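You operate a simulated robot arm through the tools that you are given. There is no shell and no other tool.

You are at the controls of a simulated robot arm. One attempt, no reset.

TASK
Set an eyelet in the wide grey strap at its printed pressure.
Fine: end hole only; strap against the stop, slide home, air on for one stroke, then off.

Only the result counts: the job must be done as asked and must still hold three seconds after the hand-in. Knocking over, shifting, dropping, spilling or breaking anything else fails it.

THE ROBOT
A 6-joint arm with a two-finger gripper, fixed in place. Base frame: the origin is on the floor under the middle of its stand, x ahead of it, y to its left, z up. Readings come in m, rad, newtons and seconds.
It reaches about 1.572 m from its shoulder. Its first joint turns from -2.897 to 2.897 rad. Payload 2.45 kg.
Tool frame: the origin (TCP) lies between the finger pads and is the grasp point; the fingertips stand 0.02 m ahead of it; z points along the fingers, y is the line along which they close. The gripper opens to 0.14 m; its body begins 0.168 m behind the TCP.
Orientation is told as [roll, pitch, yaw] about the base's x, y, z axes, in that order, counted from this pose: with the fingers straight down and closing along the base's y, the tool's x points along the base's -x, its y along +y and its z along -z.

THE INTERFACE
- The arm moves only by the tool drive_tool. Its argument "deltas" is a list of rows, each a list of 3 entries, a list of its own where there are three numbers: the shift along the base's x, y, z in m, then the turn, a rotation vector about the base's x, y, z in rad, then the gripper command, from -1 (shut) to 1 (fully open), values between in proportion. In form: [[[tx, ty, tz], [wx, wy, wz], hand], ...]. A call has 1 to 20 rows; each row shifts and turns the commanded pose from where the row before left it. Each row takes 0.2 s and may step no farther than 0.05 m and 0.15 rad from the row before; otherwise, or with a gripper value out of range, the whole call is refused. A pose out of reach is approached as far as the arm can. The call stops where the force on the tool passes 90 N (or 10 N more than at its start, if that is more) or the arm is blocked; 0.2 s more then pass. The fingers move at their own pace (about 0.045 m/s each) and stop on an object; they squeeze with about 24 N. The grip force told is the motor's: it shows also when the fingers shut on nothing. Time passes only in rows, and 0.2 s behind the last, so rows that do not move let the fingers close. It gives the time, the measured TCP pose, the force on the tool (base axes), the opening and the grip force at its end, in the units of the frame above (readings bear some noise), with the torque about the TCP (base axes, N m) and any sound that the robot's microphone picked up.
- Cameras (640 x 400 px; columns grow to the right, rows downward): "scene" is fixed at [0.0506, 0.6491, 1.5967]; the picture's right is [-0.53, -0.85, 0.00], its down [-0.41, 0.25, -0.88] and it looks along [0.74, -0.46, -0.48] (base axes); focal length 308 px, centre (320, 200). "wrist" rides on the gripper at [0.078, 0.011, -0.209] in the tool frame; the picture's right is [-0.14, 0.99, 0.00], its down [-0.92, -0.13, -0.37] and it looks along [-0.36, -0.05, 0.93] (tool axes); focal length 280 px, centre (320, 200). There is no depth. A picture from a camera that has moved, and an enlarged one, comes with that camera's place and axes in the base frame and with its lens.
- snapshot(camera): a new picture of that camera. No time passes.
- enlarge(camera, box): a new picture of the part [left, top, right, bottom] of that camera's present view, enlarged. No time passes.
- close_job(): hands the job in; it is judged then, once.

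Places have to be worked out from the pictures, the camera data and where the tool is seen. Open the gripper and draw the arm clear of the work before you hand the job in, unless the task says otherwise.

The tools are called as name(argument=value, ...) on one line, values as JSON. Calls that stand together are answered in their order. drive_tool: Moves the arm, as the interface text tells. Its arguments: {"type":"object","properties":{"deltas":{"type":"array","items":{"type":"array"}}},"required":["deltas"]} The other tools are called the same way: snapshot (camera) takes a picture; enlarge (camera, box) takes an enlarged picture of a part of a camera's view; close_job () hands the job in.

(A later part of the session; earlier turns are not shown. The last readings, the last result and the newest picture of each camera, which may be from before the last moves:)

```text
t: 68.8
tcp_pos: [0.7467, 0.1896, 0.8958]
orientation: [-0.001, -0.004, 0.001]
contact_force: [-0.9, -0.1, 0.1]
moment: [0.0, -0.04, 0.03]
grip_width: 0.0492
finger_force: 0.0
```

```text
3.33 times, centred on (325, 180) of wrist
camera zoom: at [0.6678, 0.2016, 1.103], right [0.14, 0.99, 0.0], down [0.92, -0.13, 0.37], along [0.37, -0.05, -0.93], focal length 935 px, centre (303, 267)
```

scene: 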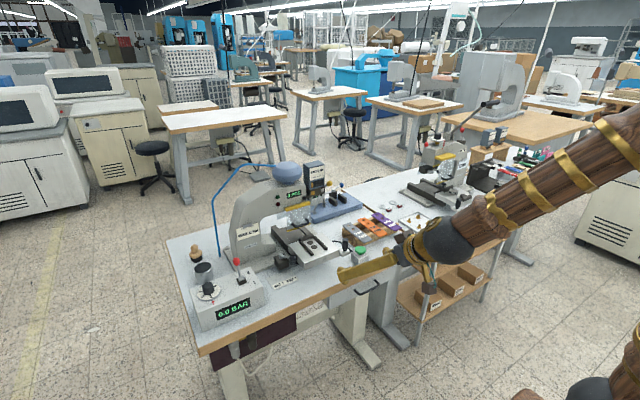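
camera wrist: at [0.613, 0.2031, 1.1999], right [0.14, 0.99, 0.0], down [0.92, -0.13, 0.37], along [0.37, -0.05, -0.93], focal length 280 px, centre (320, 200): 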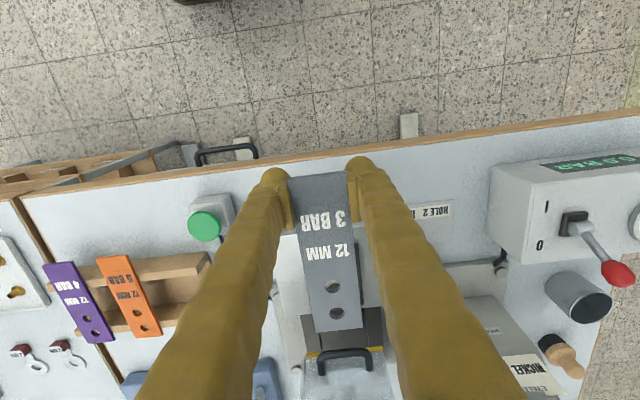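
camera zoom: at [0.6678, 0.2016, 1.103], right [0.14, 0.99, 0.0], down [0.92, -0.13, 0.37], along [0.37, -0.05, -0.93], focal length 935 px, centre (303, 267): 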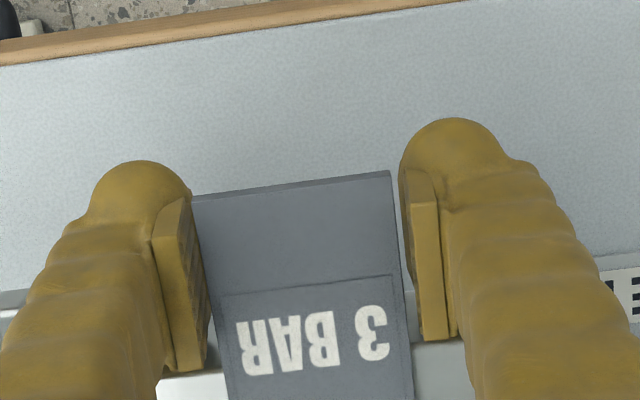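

The strap rests in the channel. I rise, back off, close the fingers and come down behind its near end to push it against the stop.

drive_tool(deltas=[[[0, 0, 0.02], [0, 0, 0], -0.2], [[0, 0, 0.035], [0, 0, 0], -0.2], [[-0.04, 0, 0.01], [0, 0, 0], -1], [[-0.015, 0, 0], [0, 0, 0], -1], [[0, 0, 0], [0, 0, 0], -1], [[0, 0, -0.03], [0, 0, 0], -1], [[0, 0, -0.03], [0, 0, 0], -1], [[0, 0, 0], [0, 0, 0], -1]])

enlarge(camera="scene", box=[285, 215, 355, 285])

enlarge(camera="wrist", box=[250, 140, 400, 290])

```text
t: 70.6
tcp_pos: [0.6933, 0.1908, 0.9011]
orientation: [-0.001, -0.004, 0.0]
contact_force: [-0.3, 0.2, 1.0]
moment: [0.0, -0.01, -0.04]
grip_width: 0.0
finger_force: 24.1
```

```text
5.71 times, centred on (320, 250) of scene
camera zoom: at [0.0506, 0.6491, 1.5967], right [-0.53, -0.85, 0.0], down [-0.41, 0.25, -0.88], along [0.74, -0.46, -0.48], focal length 1762 px, centre (320, -86)
```

zoom: 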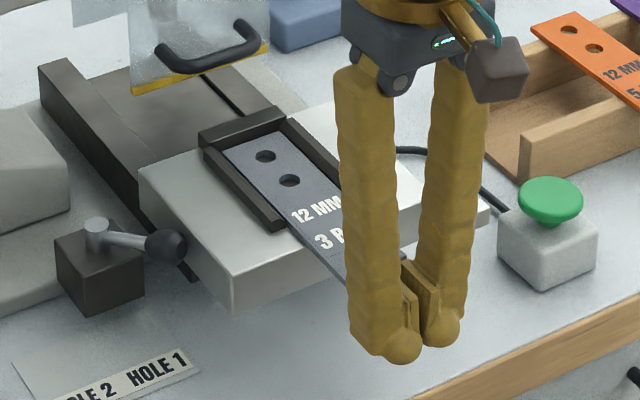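

```text
2.67 times, centred on (325, 215) of wrist
camera zoom: at [0.6135, 0.202, 1.109], right [0.14, 0.99, 0.0], down [0.92, -0.13, 0.37], along [0.37, -0.05, -0.93], focal length 748 px, centre (307, 160)
```

zoom: 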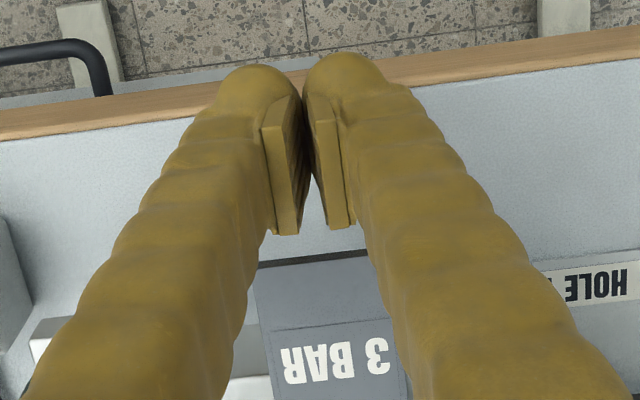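

The near end is at x ≈ 0.7245. I lower 4 mm and push +x in small steps, watching for the stop.

drive_tool(deltas=[[[0, 0, -0.004], [0, 0, 0], -1], [[0.004, 0, 0], [0, 0, 0], -1], [[0.003, 0, 0], [0, 0, 0], -1], [[0.003, 0, 0], [0, 0, 0], -1]])

drive_tool(deltas=[[[0.002, 0, 0], [0, 0, 0], -1], [[0.002, 0, 0], [0, 0, 0], -1]])

enlarge(camera="scene", box=[285, 215, 355, 285])

```text
t: 71.6
tcp_pos: [0.7027, 0.1891, 0.8957]
orientation: [0.0, -0.003, 0.002]
contact_force: [0.2, 0.0, -0.2]
moment: [0.0, 0.01, 0.03]
grip_width: 0.0
finger_force: 24.3
```

```text
t: 72.2
tcp_pos: [0.7068, 0.1895, 0.8974]
orientation: [0.0, -0.003, 0.002]
contact_force: [0.6, -1.1, -0.5]
moment: [-0.02, 0.01, 0.03]
grip_width: 0.0
finger_force: 24.6
```

```text
5.71 times, centred on (320, 250) of scene
camera zoom: at [0.0506, 0.6491, 1.5967], right [-0.53, -0.85, 0.0], down [-0.41, 0.25, -0.88], along [0.74, -0.46, -0.48], focal length 1762 px, centre (320, -86)
```

zoom: 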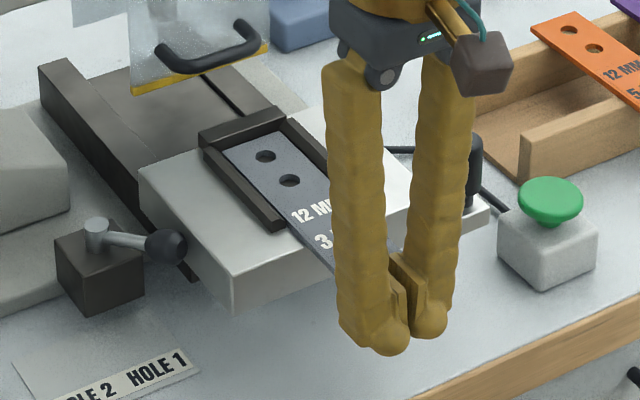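

drive_tool(deltas=[[[0.0015, 0, 0], [0, 0, 0], -1], [[0.0015, 0, 0], [0, 0, 0], -1]])

enlarge(camera="scene", box=[295, 225, 335, 255])

enlarge(camera="wrist", box=[250, 140, 400, 290])

```text
t: 72.8
tcp_pos: [0.7086, 0.1906, 0.8965]
orientation: [0.001, -0.004, 0.002]
contact_force: [0.5, 0.8, 0.1]
moment: [-0.05, -0.01, 0.03]
grip_width: 0.0002
finger_force: 24.5
```

```text
13.33 times, centred on (315, 240) of scene
camera zoom: at [0.0506, 0.6491, 1.5967], right [-0.53, -0.85, 0.0], down [-0.41, 0.25, -0.88], along [0.74, -0.46, -0.48], focal length 4110 px, centre (387, -333)
```

zoom: 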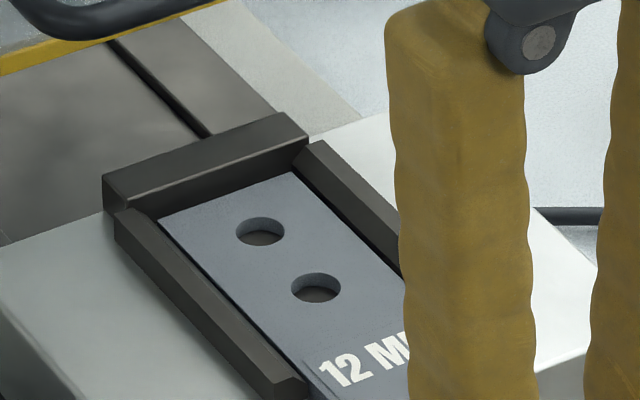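

```text
2.67 times, centred on (325, 215) of wrist
camera zoom: at [0.6298, 0.2006, 1.104], right [0.14, 0.99, 0.0], down [0.92, -0.13, 0.37], along [0.37, -0.05, -0.93], focal length 748 px, centre (307, 160)
```

zoom: 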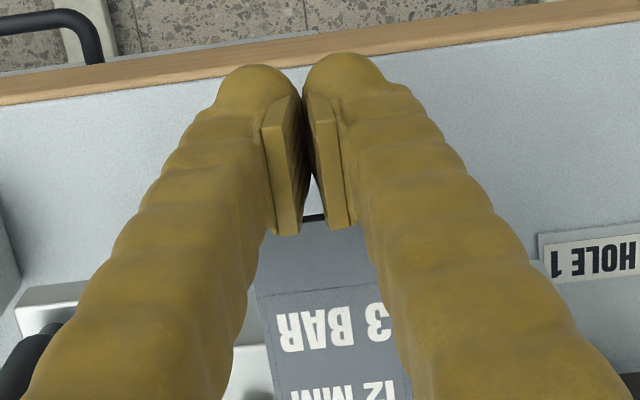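

About 3 mm gap remains at the stop. I keep pushing in 1 mm steps.

drive_tool(deltas=[[[0.001, 0, 0], [0, 0, 0], -1], [[0.001, 0, 0], [0, 0, 0], -1]])

drive_tool(deltas=[[[0.001, 0, 0], [0, 0, 0], -1]])

enlarge(camera="scene", box=[295, 225, 335, 255])

```text
t: 73.4
tcp_pos: [0.7105, 0.19, 0.897]
orientation: [0.0, -0.003, 0.002]
contact_force: [0.5, 0.1, -0.2]
moment: [-0.01, 0.02, 0.03]
grip_width: 0.0061
finger_force: 23.8
```

```text
t: 73.8
tcp_pos: [0.7129, 0.1896, 0.8962]
orientation: [-0.001, -0.003, 0.001]
contact_force: [-0.5, 0.7, 0.3]
moment: [-0.04, -0.01, 0.0]
grip_width: 0.0059
finger_force: 24.3
```

```text
13.33 times, centred on (315, 240) of scene
camera zoom: at [0.0506, 0.6491, 1.5967], right [-0.53, -0.85, 0.0], down [-0.41, 0.25, -0.88], along [0.74, -0.46, -0.48], focal length 4110 px, centre (387, -333)
```

zoom: 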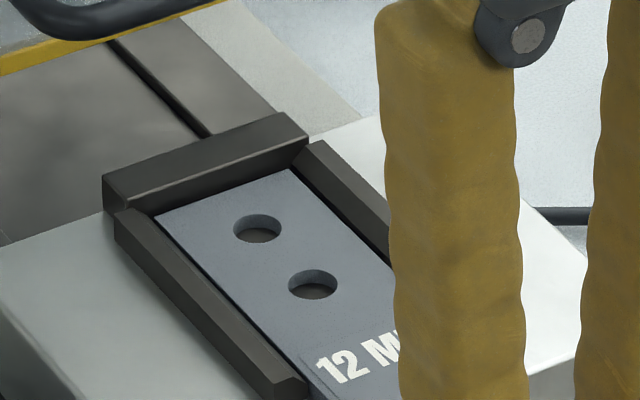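

drive_tool(deltas=[[[0.001, 0, 0], [0, 0, 0], -1]])

drive_tool(deltas=[[[0.001, 0, 0], [0, 0, 0], -1]])

enlarge(camera="scene", box=[295, 225, 335, 255])

```text
t: 74.2
tcp_pos: [0.7138, 0.1895, 0.8969]
orientation: [0.0, -0.002, 0.002]
contact_force: [0.0, 0.1, -0.7]
moment: [-0.01, 0.0, -0.01]
grip_width: 0.0
finger_force: 24.2
```

```text
t: 74.6
tcp_pos: [0.7148, 0.1884, 0.8957]
orientation: [0.0, -0.003, 0.003]
contact_force: [-0.5, 0.3, -0.7]
moment: [0.01, -0.02, -0.01]
grip_width: 0.0062
finger_force: 24.4
```

```text
13.33 times, centred on (315, 240) of scene
camera zoom: at [0.0506, 0.6491, 1.5967], right [-0.53, -0.85, 0.0], down [-0.41, 0.25, -0.88], along [0.74, -0.46, -0.48], focal length 4110 px, centre (387, -333)
```

zoom: 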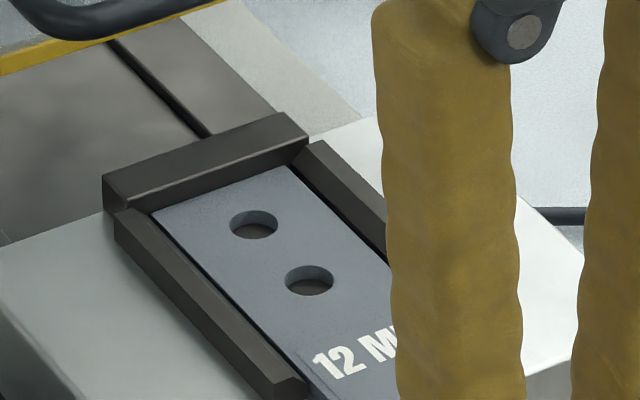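

drive_tool(deltas=[[[0.001, 0, 0], [0, 0, 0], -1]])

drive_tool(deltas=[[[0.001, 0, 0], [0, 0, 0], -1]])

enlarge(camera="scene", box=[295, 225, 335, 255])

```text
t: 75.0
tcp_pos: [0.7151, 0.1885, 0.896]
orientation: [-0.001, -0.005, 0.002]
contact_force: [-8.2, 0.9, 2.2]
moment: [-0.05, -0.17, -0.03]
grip_width: 0.0059
finger_force: 23.6
```

```text
t: 75.4
tcp_pos: [0.7167, 0.1889, 0.8967]
orientation: [-0.001, -0.003, 0.002]
contact_force: [-9.3, 1.3, -0.2]
moment: [-0.03, -0.12, 0.02]
grip_width: 0.0062
finger_force: 23.7
```

```text
13.33 times, centred on (315, 240) of scene
camera zoom: at [0.0506, 0.6491, 1.5967], right [-0.53, -0.85, 0.0], down [-0.41, 0.25, -0.88], along [0.74, -0.46, -0.48], focal length 4110 px, centre (387, -333)
```

zoom: 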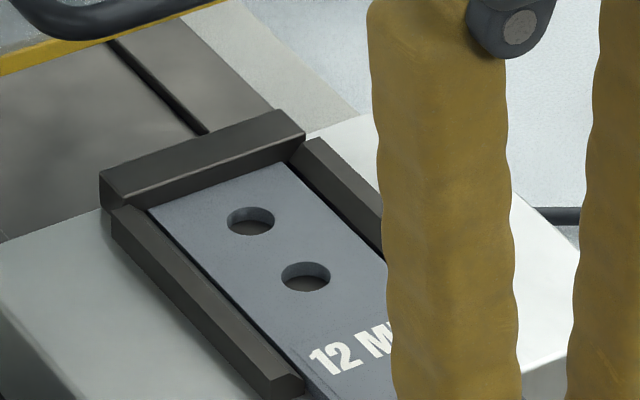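

Contact at −9 N: the strap is against the stop and the slide is just starting to move with it. Pushing here drives the slide home while keeping the strap on its stop, and clearances to the guard handle (x ≈ 0.89) look fine. I continue +x slowly.

drive_tool(deltas=[[[0.004, 0, 0], [0, 0, 0], -1], [[0.005, 0, 0], [0, 0, 0], -1], [[0.005, 0, 0], [0, 0, 0], -1], [[0.005, 0, 0], [0, 0, 0], -1], [[0.005, 0, 0], [0, 0, 0], -1], [[0.005, 0, 0], [0, 0, 0], -1]])

enlarge(camera="scene", box=[265, 195, 355, 285])

snapshot(camera="wrist")

```text
t: 76.8
tcp_pos: [0.7453, 0.1891, 0.8955]
orientation: [0.001, -0.005, 0.0]
contact_force: [-2.0, -0.2, -0.6]
moment: [0.01, 0.0, -0.03]
grip_width: 0.0061
finger_force: 24.1
```

```text
4.44 times, centred on (310, 240) of scene
camera zoom: at [0.0506, 0.6491, 1.5967], right [-0.53, -0.85, 0.0], down [-0.41, 0.25, -0.88], along [0.74, -0.46, -0.48], focal length 1370 px, centre (364, 22)
```

zoom: 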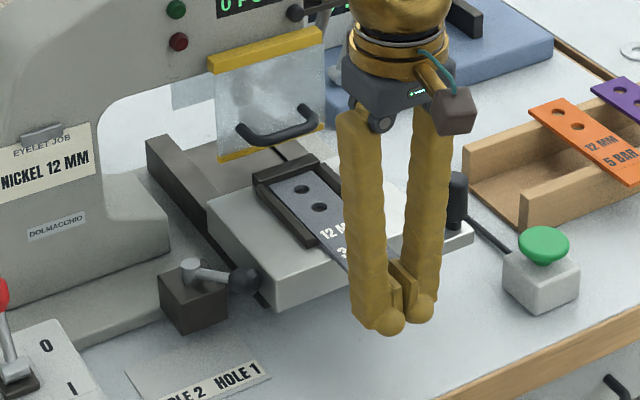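

```text
taken
camera wrist: at [0.6665, 0.2013, 1.1035], right [0.14, 0.99, 0.0], down [0.92, -0.13, 0.37], along [0.37, -0.05, -0.93], focal length 280 px, centre (320, 200)
```

wrist: 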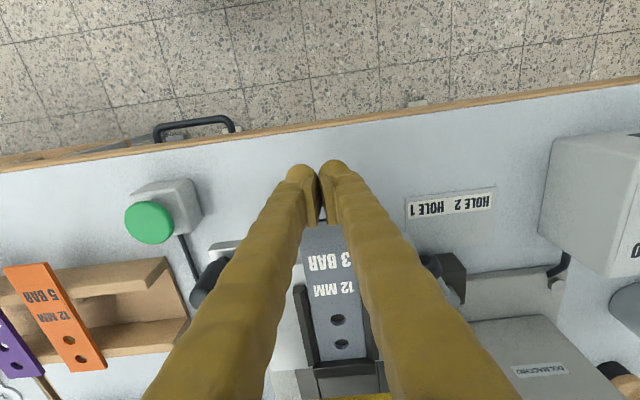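

The slide moves smoothly with the strap on its stop. I continue.

drive_tool(deltas=[[[0.006, 0, 0], [0, 0, 0], -1], [[0.006, 0, 0], [0, 0, 0], -1], [[0.006, 0, 0], [0, 0, 0], -1], [[0.006, 0, 0], [0, 0, 0], -1], [[0.006, 0, 0], [0, 0, 0], -1], [[0.006, 0, 0], [0, 0, 0], -1]])

enlarge(camera="scene", box=[265, 190, 355, 280])

snapshot(camera="wrist")

```text
t: 78.2
tcp_pos: [0.7812, 0.1908, 0.8962]
orientation: [-0.001, -0.002, 0.001]
contact_force: [-2.1, -0.1, -0.8]
moment: [-0.01, -0.03, -0.01]
grip_width: 0.0061
finger_force: 24.4
```

```text
4.44 times, centred on (310, 235) of scene
camera zoom: at [0.0506, 0.6491, 1.5967], right [-0.53, -0.85, 0.0], down [-0.41, 0.25, -0.88], along [0.74, -0.46, -0.48], focal length 1370 px, centre (364, 44)
```

zoom: 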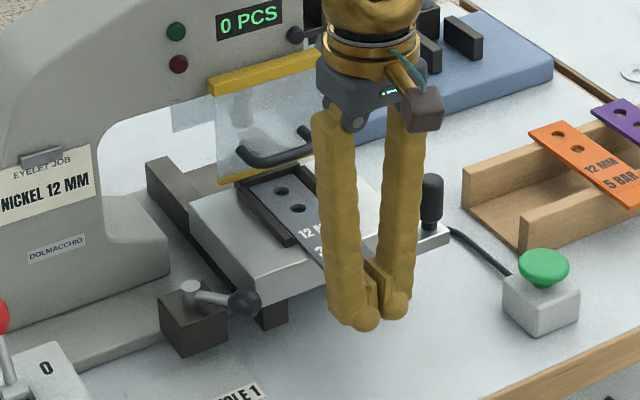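

```text
taken
camera wrist: at [0.7023, 0.2014, 1.1036], right [0.14, 0.99, 0.0], down [0.92, -0.13, 0.37], along [0.37, -0.05, -0.93], focal length 280 px, centre (320, 200)
```

wrist: 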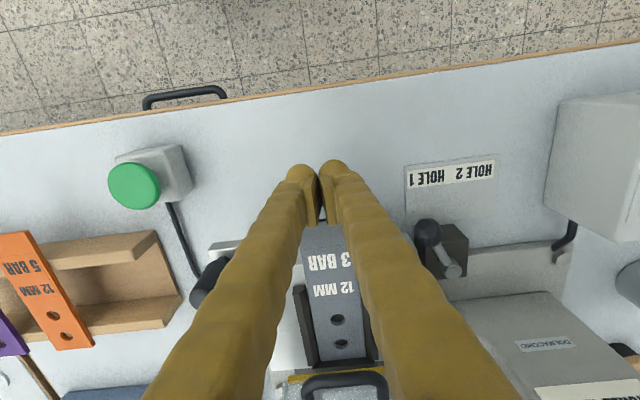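

Good, continuing; the fingers still have clearance to the guard handle.

drive_tool(deltas=[[[0.006, 0, 0], [0, 0, 0], -1], [[0.006, 0, 0], [0, 0, 0], -1], [[0.006, 0, 0], [0, 0, 0], -1], [[0.005, 0, 0], [0, 0, 0], -1], [[0.005, 0, 0], [0, 0, 0], -1]])

enlarge(camera="scene", box=[265, 180, 355, 270])

snapshot(camera="wrist")

```text
t: 79.4
tcp_pos: [0.8088, 0.1897, 0.8962]
orientation: [-0.001, -0.003, 0.002]
contact_force: [-2.3, -0.3, -0.2]
moment: [-0.01, -0.01, -0.01]
grip_width: 0.0062
finger_force: 24.4
```

```text
4.44 times, centred on (310, 225) of scene
camera zoom: at [0.0506, 0.6491, 1.5967], right [-0.53, -0.85, 0.0], down [-0.41, 0.25, -0.88], along [0.74, -0.46, -0.48], focal length 1370 px, centre (364, 89)
```

zoom: 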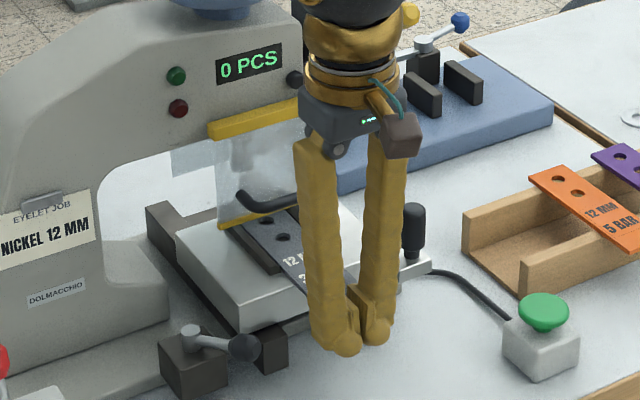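

```text
taken
camera wrist: at [0.7295, 0.2012, 1.1038], right [0.14, 0.99, 0.0], down [0.92, -0.13, 0.37], along [0.37, -0.05, -0.93], focal length 280 px, centre (320, 200)
```

wrist: 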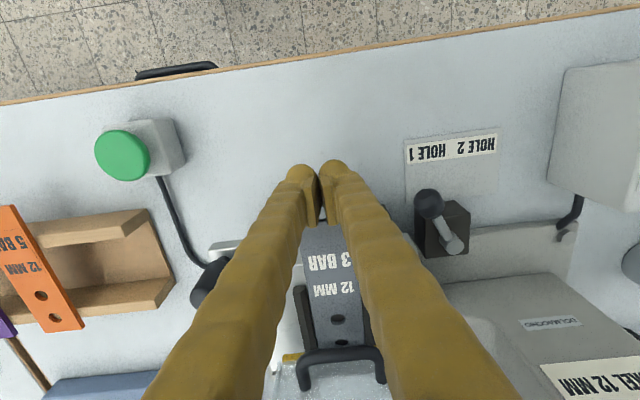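

Before going further I check the clearance between the gripper body and the press head.

enlarge(camera="scene", box=[300, 160, 370, 220])

enlarge(camera="wrist", box=[260, 300, 420, 400])

```text
6.67 times, centred on (335, 190) of scene
camera zoom: at [0.0506, 0.6491, 1.5967], right [-0.53, -0.85, 0.0], down [-0.41, 0.25, -0.88], along [0.74, -0.46, -0.48], focal length 2055 px, centre (220, 267)
```

zoom: 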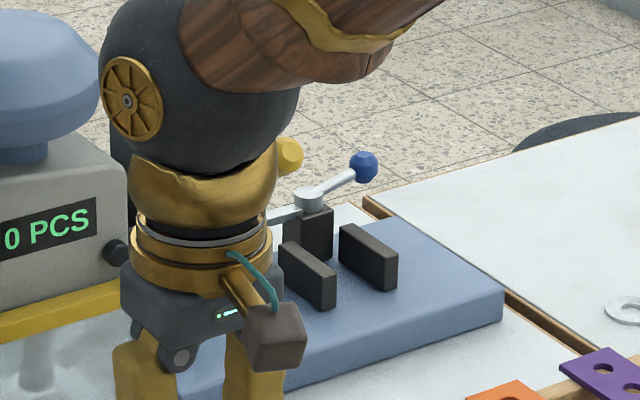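

```text
4.00 times, centred on (340, 350) of wrist
camera zoom: at [0.7295, 0.2012, 1.1038], right [0.14, 0.99, 0.0], down [0.92, -0.13, 0.37], along [0.37, -0.05, -0.93], focal length 1122 px, centre (240, -400)
```

zoom: 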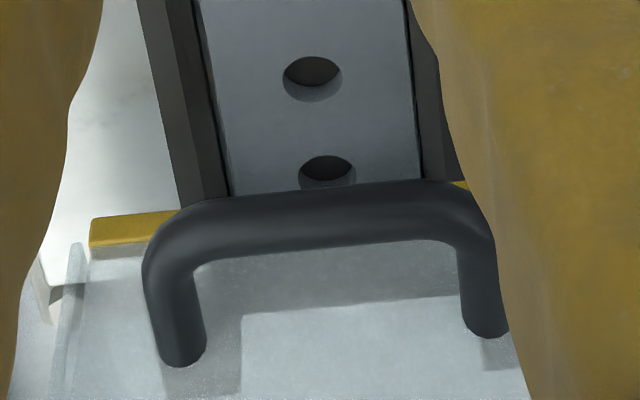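

The wrist sphere would meet the blue dome if I pushed on much further along this line. The strap is against its stop and friction holds it, so I'll back off and push the slide by its black knob instead, with the tool tilted back to clear the magazine.

drive_tool(deltas=[[[-0.004, 0, 0], [0, 0, 0], -1], [[-0.02, 0, 0], [0, 0, 0], -1], [[0, 0, 0.04], [0, 0, 0], -1], [[0, 0, 0.05], [0, 0, 0], -1], [[0, -0.046, 0], [0, 0, 0], -1], [[0, -0.046, 0], [0, 0, 0], -1], [[-0.005, 0, 0], [0, -0.125, 0], -1], [[-0.005, 0, 0], [0, -0.125, 0], -1], [[0, 0, 0], [0, -0.125, 0], -1], [[0, 0, 0], [0, -0.125, 0], -1], [[0, 0, 0], [0, 0, 0], -1]])

snapshot(camera="wrist")

enlarge(camera="scene", box=[265, 180, 365, 270])

```text
t: 81.8
tcp_pos: [0.7757, 0.097, 0.9874]
orientation: [0.0, -0.503, 0.001]
contact_force: [0.1, 0.3, 0.1]
moment: [0.02, 0.02, 0.02]
grip_width: 0.0001
finger_force: 24.0
```

```text
taken
camera wrist: at [0.605, 0.1092, 1.1309], right [0.12, 0.99, 0.07], down [0.63, -0.13, 0.77], along [0.77, -0.05, -0.64], focal length 280 px, centre (320, 200)
```

wrist: 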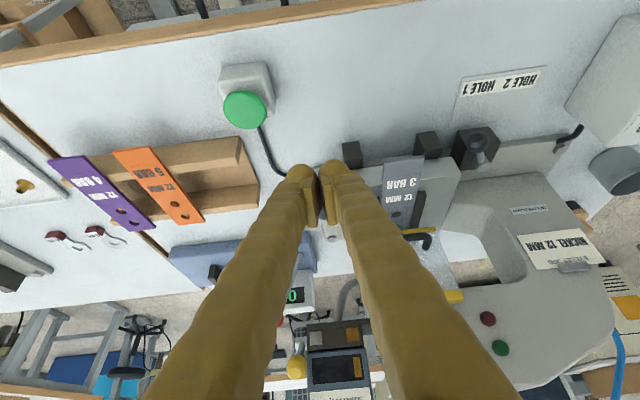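

```text
4.44 times, centred on (315, 225) of scene
camera zoom: at [0.0506, 0.6491, 1.5967], right [-0.53, -0.85, 0.0], down [-0.41, 0.25, -0.88], along [0.74, -0.46, -0.48], focal length 1370 px, centre (342, 89)
```

zoom: 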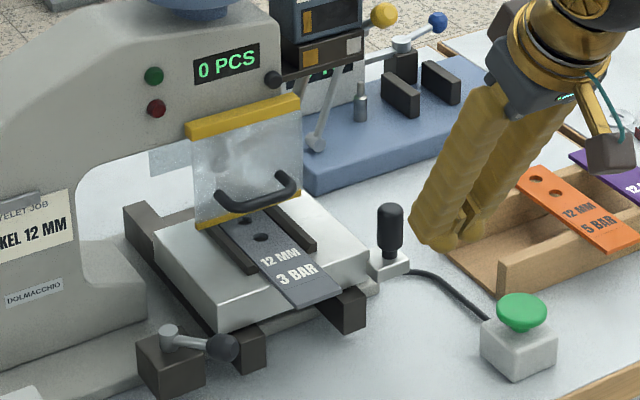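

The strap stayed put, and the knob is now near (0.864, 0.096). I come down behind the knob and check.

drive_tool(deltas=[[[0.01, 0, -0.03], [0, 0, 0], -1], [[0.015, 0, -0.03], [0, 0, 0], -1], [[0.012, 0, -0.002], [0, 0, 0], -1], [[0, 0, 0], [0, 0, 0], -1]])

enlarge(camera="scene", box=[290, 190, 360, 260])

enlarge(camera="wrist", box=[240, 120, 420, 260])

```text
t: 82.8
tcp_pos: [0.8124, 0.0988, 0.9242]
orientation: [0.001, -0.503, 0.002]
contact_force: [-0.7, 0.1, -0.5]
moment: [-0.02, 0.02, 0.0]
grip_width: 0.0001
finger_force: 23.9
```

```text
5.71 times, centred on (325, 225) of scene
camera zoom: at [0.0506, 0.6491, 1.5967], right [-0.53, -0.85, 0.0], down [-0.41, 0.25, -0.88], along [0.74, -0.46, -0.48], focal length 1762 px, centre (291, 57)
```

zoom: 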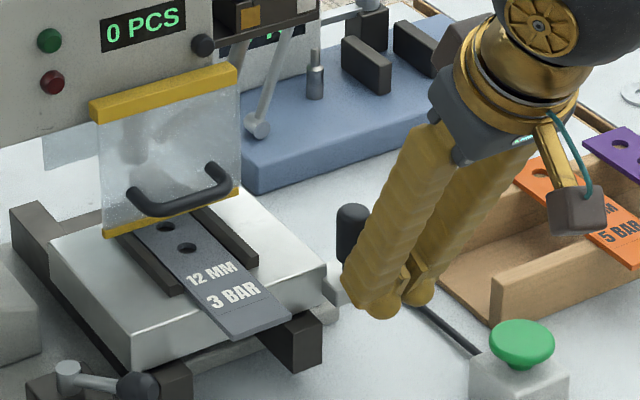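

```text
2.86 times, centred on (330, 190) of wrist
camera zoom: at [0.6426, 0.11, 1.0681], right [0.12, 0.99, 0.07], down [0.63, -0.13, 0.77], along [0.77, -0.05, -0.64], focal length 801 px, centre (291, 229)
```

zoom: 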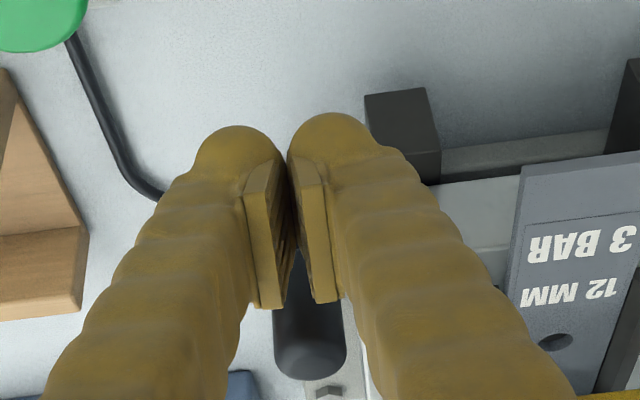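

The fingers are right behind the knob. I push +x in steps.

drive_tool(deltas=[[[0.005, 0, 0], [0, 0, 0], -1], [[0.005, 0, 0], [0, 0, 0], -1], [[0.005, 0, 0], [0, 0, 0], -1], [[0.005, 0, 0], [0, 0, 0], -1]])

enlarge(camera="scene", box=[275, 190, 355, 270])

```text
t: 83.8
tcp_pos: [0.8323, 0.0979, 0.9236]
orientation: [-0.001, -0.503, 0.003]
contact_force: [-2.3, -0.4, -1.6]
moment: [0.01, 0.05, -0.03]
grip_width: 0.0002
finger_force: 23.9
```

```text
5.00 times, centred on (315, 230) of scene
camera zoom: at [0.0506, 0.6491, 1.5967], right [-0.53, -0.85, 0.0], down [-0.41, 0.25, -0.88], along [0.74, -0.46, -0.48], focal length 1542 px, centre (345, 50)
```

zoom: 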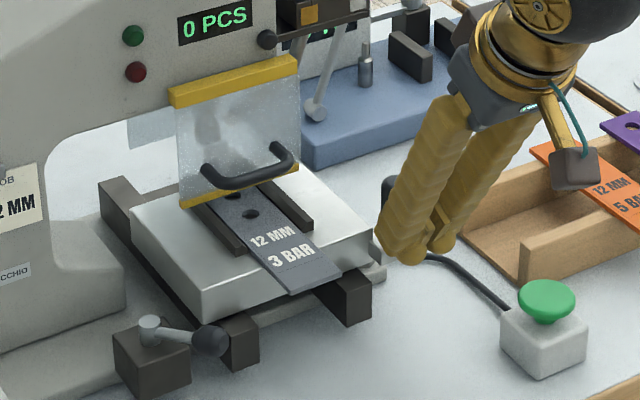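

The slide follows with about 2–3 N. I continue the push.

drive_tool(deltas=[[[0.004, 0, 0], [0, 0, 0], -1], [[0.004, 0, 0], [0, 0, 0], -1], [[0.004, 0, 0], [0, 0, 0], -1], [[0.004, 0, 0], [0, 0, 0], -1], [[0.004, 0, 0], [0, 0, 0], -1]])

enlarge(camera="scene", box=[275, 185, 355, 265])

```text
t: 85.0
tcp_pos: [0.8511, 0.0991, 0.9234]
orientation: [0.0, -0.502, 0.002]
contact_force: [-1.0, -1.0, -0.6]
moment: [-0.01, 0.04, -0.02]
grip_width: 0.0002
finger_force: 23.8
```

```text
5.00 times, centred on (315, 225) of scene
camera zoom: at [0.0506, 0.6491, 1.5967], right [-0.53, -0.85, 0.0], down [-0.41, 0.25, -0.88], along [0.74, -0.46, -0.48], focal length 1542 px, centre (345, 75)
```

zoom: 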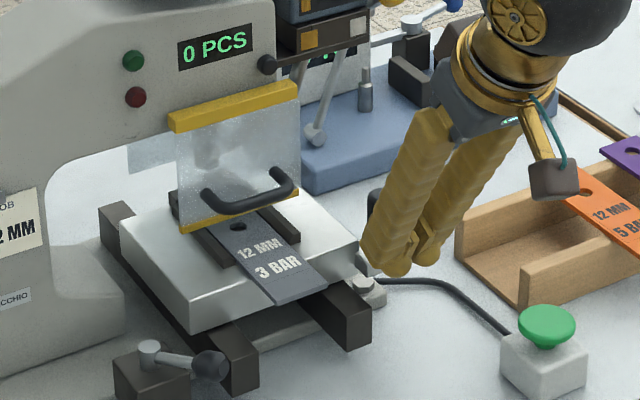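

drive_tool(deltas=[[[0.004, 0, 0], [0, 0, 0], -1], [[0.004, 0, 0], [0, 0, 0], -1], [[0.004, 0, 0], [0, 0, 0], -1], [[0.003, 0, 0], [0, 0, 0], -1]])

enlarge(camera="scene", box=[275, 185, 355, 265])

snapshot(camera="wrist")

```text
t: 86.0
tcp_pos: [0.8669, 0.0978, 0.9253]
orientation: [0.0, -0.502, 0.001]
contact_force: [-0.1, 0.1, 0.2]
moment: [0.02, 0.0, -0.01]
grip_width: 0.0
finger_force: 23.6
```

```text
5.00 times, centred on (315, 225) of scene
camera zoom: at [0.0506, 0.6491, 1.5967], right [-0.53, -0.85, 0.0], down [-0.41, 0.25, -0.88], along [0.74, -0.46, -0.48], focal length 1542 px, centre (345, 75)
```

zoom: 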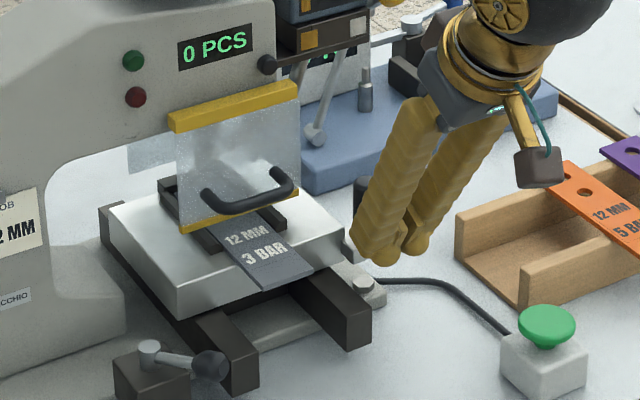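

```text
taken
camera wrist: at [0.6975, 0.1094, 1.0685], right [0.12, 0.99, 0.07], down [0.63, -0.13, 0.77], along [0.77, -0.05, -0.64], focal length 280 px, centre (320, 200)
```

wrist: 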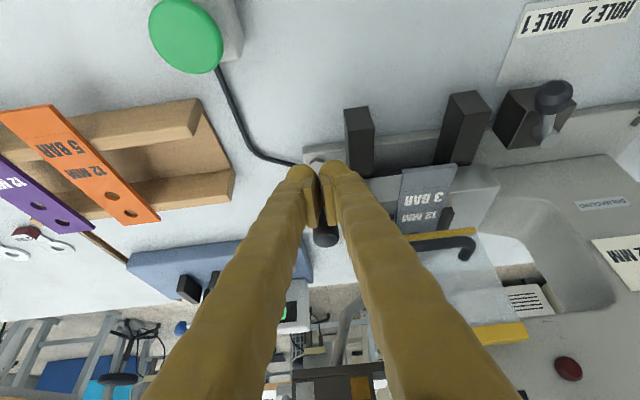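

I zoom into the guard area to see the ram relative to the strap's holes.

enlarge(camera="scene", box=[290, 190, 330, 240])

enlarge(camera="wrist", box=[370, 150, 530, 350])

```text
8.00 times, centred on (310, 215) of scene
camera zoom: at [0.0506, 0.6491, 1.5967], right [-0.53, -0.85, 0.0], down [-0.41, 0.25, -0.88], along [0.74, -0.46, -0.48], focal length 2466 px, centre (400, 80)
```

zoom: 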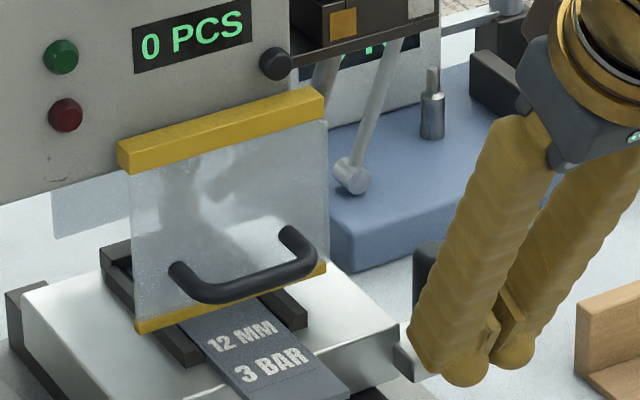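

```text
2.00 times, centred on (450, 250) of wrist
camera zoom: at [0.6975, 0.1094, 1.0685], right [0.12, 0.99, 0.07], down [0.63, -0.13, 0.77], along [0.77, -0.05, -0.64], focal length 561 px, centre (60, 100)
```

zoom: 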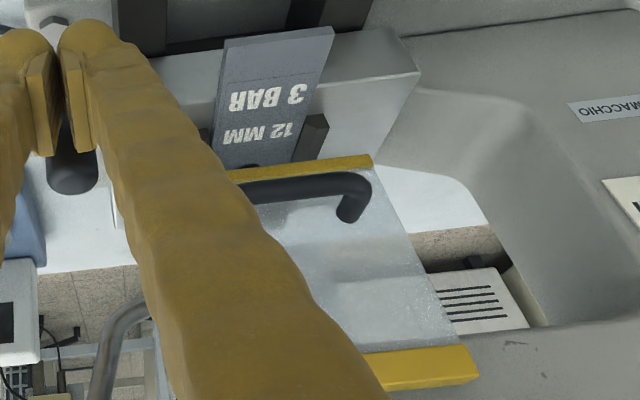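

drive_tool(deltas=[[[0.003, 0, 0], [0, 0, 0], -1], [[0.003, 0, 0], [0, 0, 0], -1], [[0.003, 0, 0], [0, 0, 0], -1], [[0.003, 0, 0], [0, 0, 0], -1]])

enlarge(camera="scene", box=[285, 185, 345, 245])

```text
t: 87.0
tcp_pos: [0.8729, 0.0974, 0.921]
orientation: [-0.002, -0.493, 0.004]
contact_force: [-22.9, -0.8, 5.0]
moment: [-0.01, -0.08, -0.03]
grip_width: 0.0061
finger_force: 29.2
stopped in row 4: the force on the tool passed its limit at 102 N (the readings are from after the stop); the commanded pose is now the measured one
```

```text
6.67 times, centred on (315, 215) of scene
camera zoom: at [0.0506, 0.6491, 1.5967], right [-0.53, -0.85, 0.0], down [-0.41, 0.25, -0.88], along [0.74, -0.46, -0.48], focal length 2055 px, centre (353, 100)
```

zoom: 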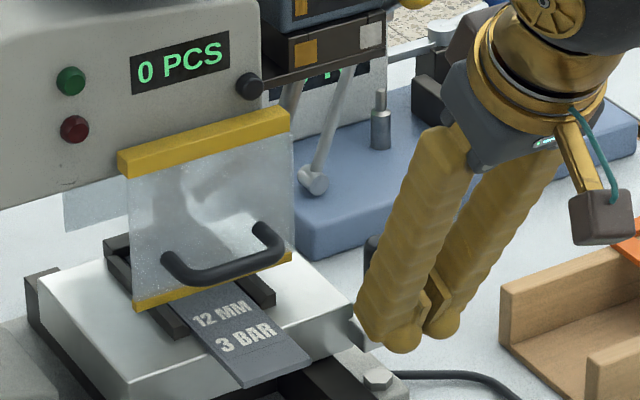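

The slide has hit its home stop (force limit reached, slide travel ≈ 0.144 m). I back the fingers off the knob and look through the guard to verify which hole is under the ram.

drive_tool(deltas=[[[-0.005, 0, 0], [0, 0, 0], -1], [[-0.02, 0, 0.01], [0, 0, 0], -1], [[-0.03, 0, 0.03], [0, 0, 0], -1], [[-0.03, 0, 0.035], [0, 0, 0], -1], [[0, 0, 0], [0, 0, 0], -1]])

enlarge(camera="scene", box=[292, 195, 322, 235])

snapshot(camera="wrist")

enlarge(camera="wrist", box=[360, 150, 520, 330])

```text
t: 88.2
tcp_pos: [0.7888, 0.0944, 0.9958]
orientation: [-0.003, -0.496, 0.002]
contact_force: [0.0, 0.6, 0.7]
moment: [0.01, -0.01, 0.0]
grip_width: 0.0
finger_force: 29.2
```

```text
10.00 times, centred on (307, 215) of scene
camera zoom: at [0.0506, 0.6491, 1.5967], right [-0.53, -0.85, 0.0], down [-0.41, 0.25, -0.88], along [0.74, -0.46, -0.48], focal length 3083 px, centre (450, 50)
```

zoom: 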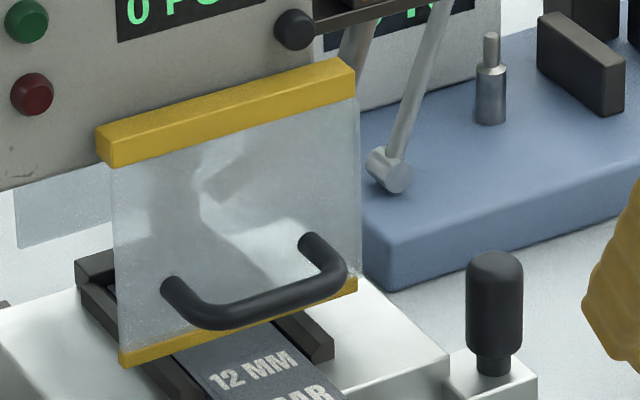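

```text
taken
camera wrist: at [0.6201, 0.1072, 1.1402], right [0.12, 0.99, 0.06], down [0.63, -0.13, 0.76], along [0.76, -0.05, -0.64], focal length 280 px, centre (320, 200)
```

wrist: 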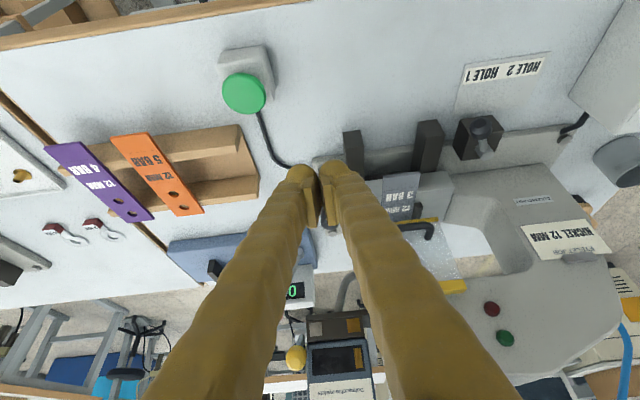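

```text
2.22 times, centred on (440, 240) of wrist
camera zoom: at [0.6201, 0.1072, 1.1402], right [0.12, 0.99, 0.06], down [0.63, -0.13, 0.76], along [0.76, -0.05, -0.64], focal length 623 px, centre (53, 111)
```

zoom: 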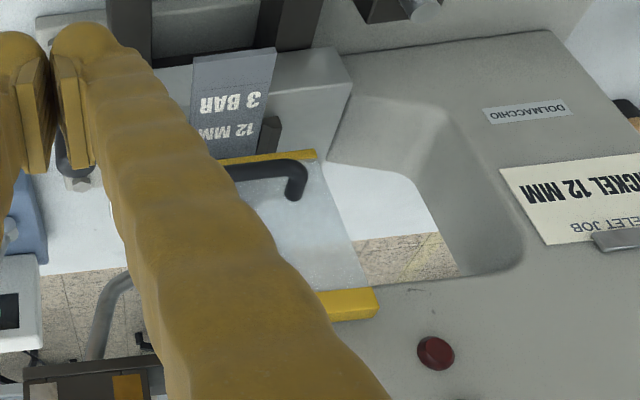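

Geometry suggests the end hole is at about x 1.003 and hole 2 at about 0.973, so I want to be certain which one is under the ram. I'll zoom deeper through the guard.

enlarge(camera="scene", box=[282, 203, 312, 233])

enlarge(camera="wrist", box=[410, 200, 480, 300])

```text
13.33 times, centred on (297, 218) of scene
camera zoom: at [0.0506, 0.6491, 1.5967], right [-0.53, -0.85, 0.0], down [-0.41, 0.25, -0.88], along [0.74, -0.46, -0.48], focal length 4110 px, centre (627, -40)
```

zoom: 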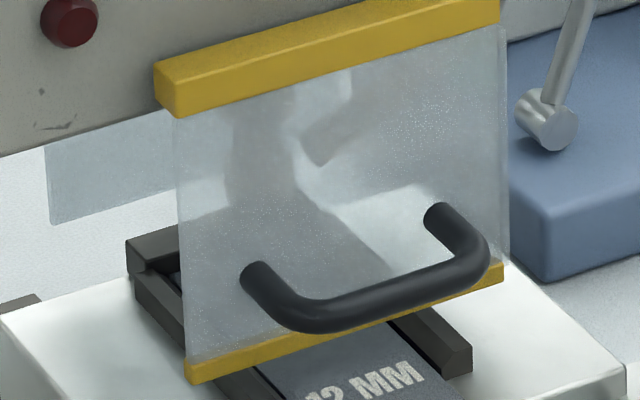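

```text
4.00 times, centred on (445, 250) of wrist
camera zoom: at [0.6201, 0.1072, 1.1402], right [0.12, 0.99, 0.06], down [0.63, -0.13, 0.76], along [0.76, -0.05, -0.64], focal length 1122 px, centre (-180, 0)
```

zoom: 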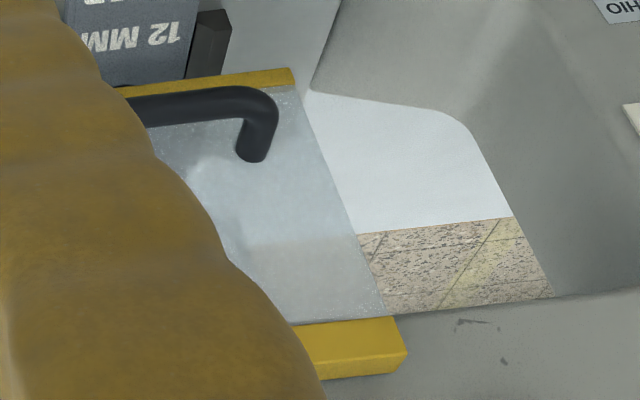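

The ram column seen through the guard matches the end-hole position (≈ 6 mm off) and not hole 2 (≈ 24 mm off), so hole 1 is under the ram with the slide home. Next is the air lever: I retreat, level the wrist and go over to it.

drive_tool(deltas=[[[-0.025, 0, 0.03], [0, 0.124, 0], -1], [[-0.025, 0, 0.03], [0, 0.124, 0], -1], [[-0.025, 0, 0.03], [0, 0.124, 0], -1], [[-0.015, 0, 0.02], [0, 0.124, 0], -1], [[0, 0.048, 0], [0, 0, 0], -1], [[0, 0.048, 0], [0, 0, 0], -1], [[0, 0.048, 0], [0, 0, 0], -0.3], [[0, 0.048, 0], [0, 0, 0], -0.3], [[0, 0.048, 0], [0, 0, 0], -0.3], [[0, 0.048, 0], [0, 0, 0], -0.3], [[0, 0.048, 0], [0, 0, 0], -0.3], [[0, 0.044, 0], [0, 0, 0], -0.3], [[0.03, 0, 0], [0, 0, 0], -0.3], [[0.03, 0, 0], [0, 0, 0], -0.3], [[0, 0, 0], [0, 0, 0], -0.3]])

snapshot(camera="wrist")

enlarge(camera="scene", box=[265, 190, 365, 270])

```text
t: 91.4
tcp_pos: [0.7609, 0.4791, 1.1077]
orientation: [-0.003, -0.002, 0.003]
contact_force: [0.1, -1.1, -1.1]
moment: [0.02, -0.01, -0.01]
grip_width: 0.0491
finger_force: 0.0
```

```text
taken
camera wrist: at [0.682, 0.4905, 1.3155], right [0.14, 0.99, 0.0], down [0.92, -0.13, 0.37], along [0.37, -0.05, -0.93], focal length 280 px, centre (320, 200)
```

wrist: 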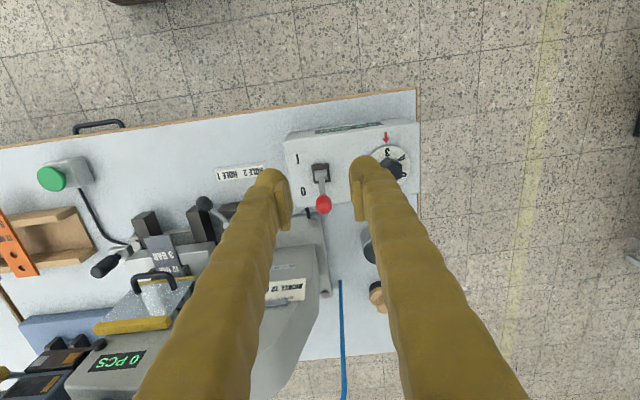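

```text
5.00 times, centred on (315, 230) of scene
camera zoom: at [0.0506, 0.6491, 1.5967], right [-0.53, -0.85, 0.0], down [-0.41, 0.25, -0.88], along [0.74, -0.46, -0.48], focal length 1542 px, centre (345, 50)
```

zoom: 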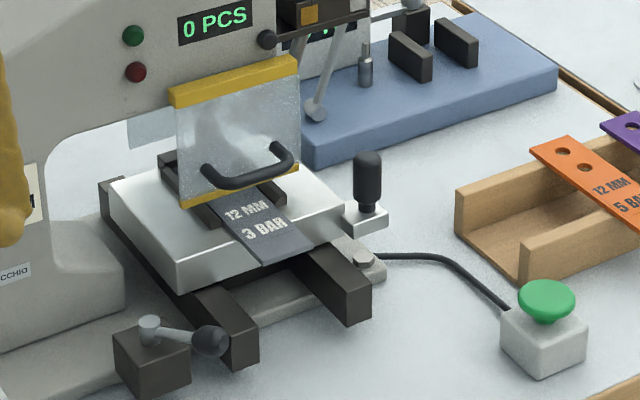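

enlarge(camera="wrist", box=[80, 150, 280, 340])

enlarge(camera="wrist", box=[270, 110, 430, 240])

```text
2.11 times, centred on (180, 245) of wrist
camera zoom: at [0.682, 0.4905, 1.3155], right [0.14, 0.99, 0.0], down [0.92, -0.13, 0.37], along [0.37, -0.05, -0.93], focal length 590 px, centre (615, 105)
```

zoom: 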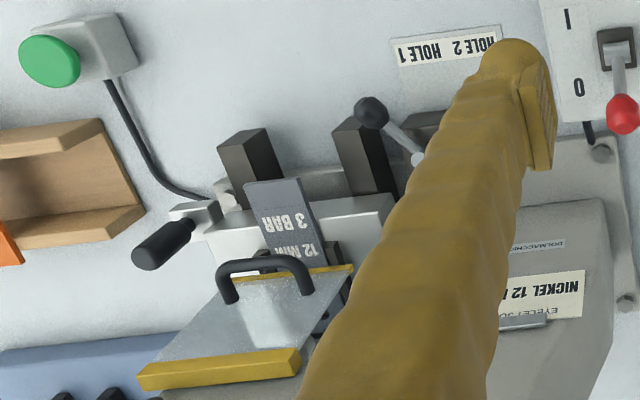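

```text
3.08 times, centred on (350, 175) of wrist
camera zoom: at [0.682, 0.4905, 1.3155], right [0.14, 0.99, 0.0], down [0.92, -0.13, 0.37], along [0.37, -0.05, -0.93], focal length 863 px, centre (228, 277)
```

zoom: 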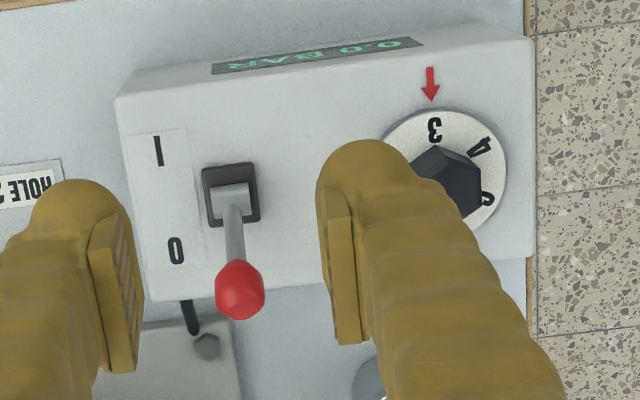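

The dial shows 3 squarely at the arrow. I position over the red lever ball at (0.823, 0.476) and descend to grip it.

drive_tool(deltas=[[[0.031, -0.0017, -0.035], [0, 0, 0], -0.35], [[0.031, -0.0017, -0.035], [0, 0, 0], -0.35], [[0, 0, -0.03], [0, 0, 0], -0.35], [[0, 0, 0], [0, 0, 0], -0.35]])

enlarge(camera="wrist", box=[240, 110, 400, 240])

enlarge(camera="scene", box=[190, 210, 290, 310])

```text
t: 92.4
tcp_pos: [0.8225, 0.4714, 1.0074]
orientation: [0.0, 0.0, 0.002]
contact_force: [0.3, 0.7, 1.2]
moment: [0.0, -0.02, 0.01]
grip_width: 0.0454
finger_force: 0.1
```

```text
3.08 times, centred on (320, 175) of wrist
camera zoom: at [0.7439, 0.484, 1.2156], right [0.14, 0.99, 0.0], down [0.92, -0.13, 0.37], along [0.37, -0.05, -0.93], focal length 863 px, centre (320, 277)
```

zoom: 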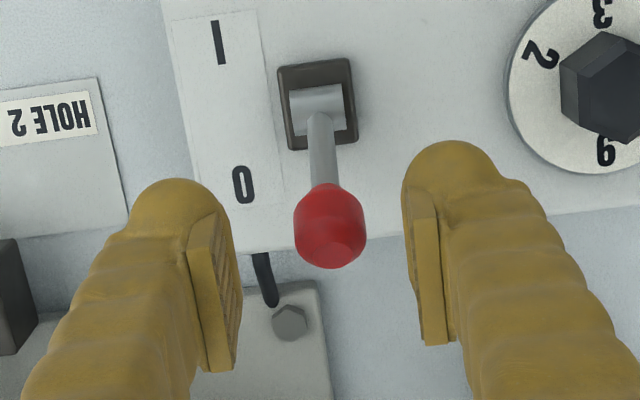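

```text
4.00 times, centred on (240, 260) of scene
camera zoom: at [0.0506, 0.6491, 1.5967], right [-0.53, -0.85, 0.0], down [-0.41, 0.25, -0.88], along [0.74, -0.46, -0.48], focal length 1233 px, centre (640, -40)
```

zoom: 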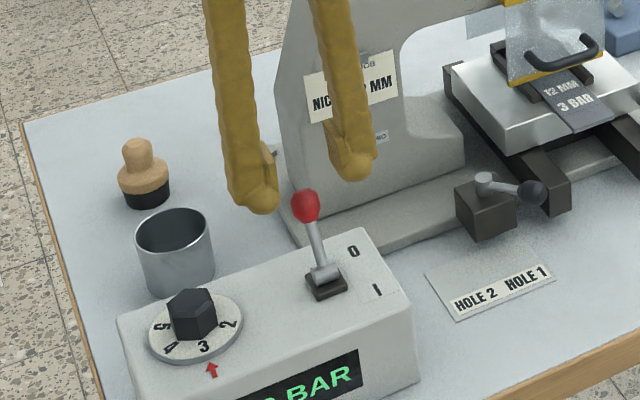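

Ball confirmed at (0.824, 0.476). I correct and descend to z ≈ 0.959, then close.

drive_tool(deltas=[[[0.0015, 0.0042, 0], [0, 0, 0], -0.35], [[0, 0, -0.025], [0, 0, 0], -0.35], [[0, 0, -0.023], [0, 0, 0], -0.35], [[0, 0, 0], [0, 0, 0], -0.35]])

enlarge(camera="wrist", box=[240, 110, 400, 240])

enlarge(camera="scene", box=[200, 230, 270, 300])

```text
t: 93.4
tcp_pos: [0.8233, 0.4783, 0.9591]
orientation: [-0.002, 0.0, 0.002]
contact_force: [0.3, -0.3, 0.9]
moment: [0.05, 0.02, -0.02]
grip_width: 0.0457
finger_force: 0.0
```

```text
3.08 times, centred on (320, 175) of wrist
camera zoom: at [0.7442, 0.4893, 1.1662], right [0.14, 0.99, 0.0], down [0.92, -0.13, 0.37], along [0.37, -0.05, -0.93], focal length 863 px, centre (320, 277)
```

zoom: 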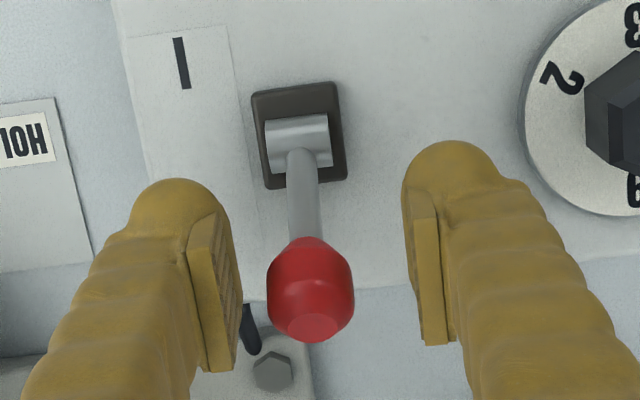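

```text
5.71 times, centred on (235, 265) of scene
camera zoom: at [0.0506, 0.6491, 1.5967], right [-0.53, -0.85, 0.0], down [-0.41, 0.25, -0.88], along [0.74, -0.46, -0.48], focal length 1762 px, centre (806, -171)
```

zoom: 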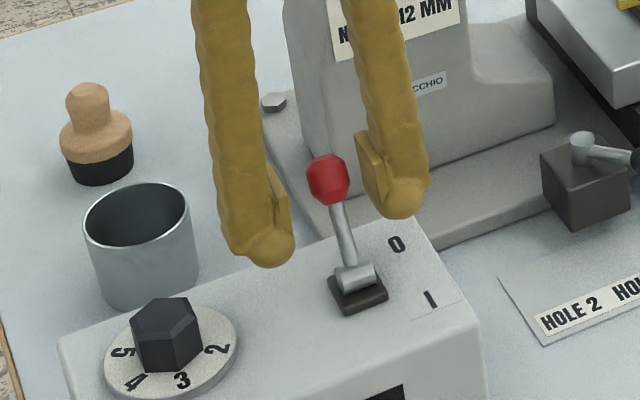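

The fingers straddle the ball. I shift −2.5 mm in y and close.

drive_tool(deltas=[[[0, -0.0025, 0], [0, 0, 0], -0.35], [[0, 0, 0], [0, 0, 0], -1], [[0, 0, 0], [0, 0, 0], -1], [[0, 0, 0], [0, 0, 0], -1], [[0, 0, 0], [0, 0, 0], -1]])

enlarge(camera="wrist", box=[240, 110, 400, 240])

```text
t: 94.6
tcp_pos: [0.8226, 0.4757, 0.9574]
orientation: [-0.001, 0.001, 0.001]
contact_force: [-0.9, -15.7, 0.7]
moment: [0.08, -0.02, -0.03]
grip_width: 0.0169
finger_force: 42.8
```

```text
3.08 times, centred on (320, 175) of wrist
camera zoom: at [0.7444, 0.4865, 1.1664], right [0.14, 0.99, 0.0], down [0.92, -0.13, 0.37], along [0.37, -0.05, -0.93], focal length 863 px, centre (320, 277)
```

zoom: 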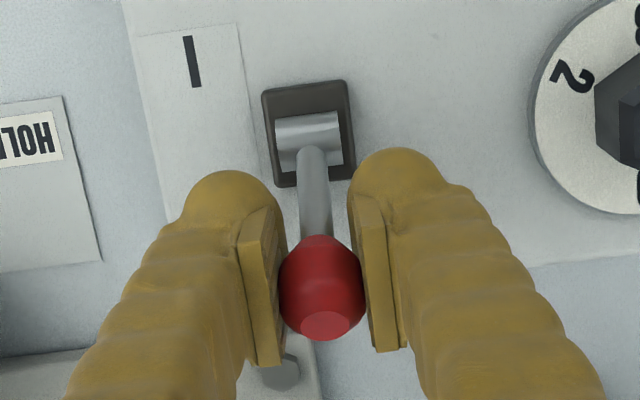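

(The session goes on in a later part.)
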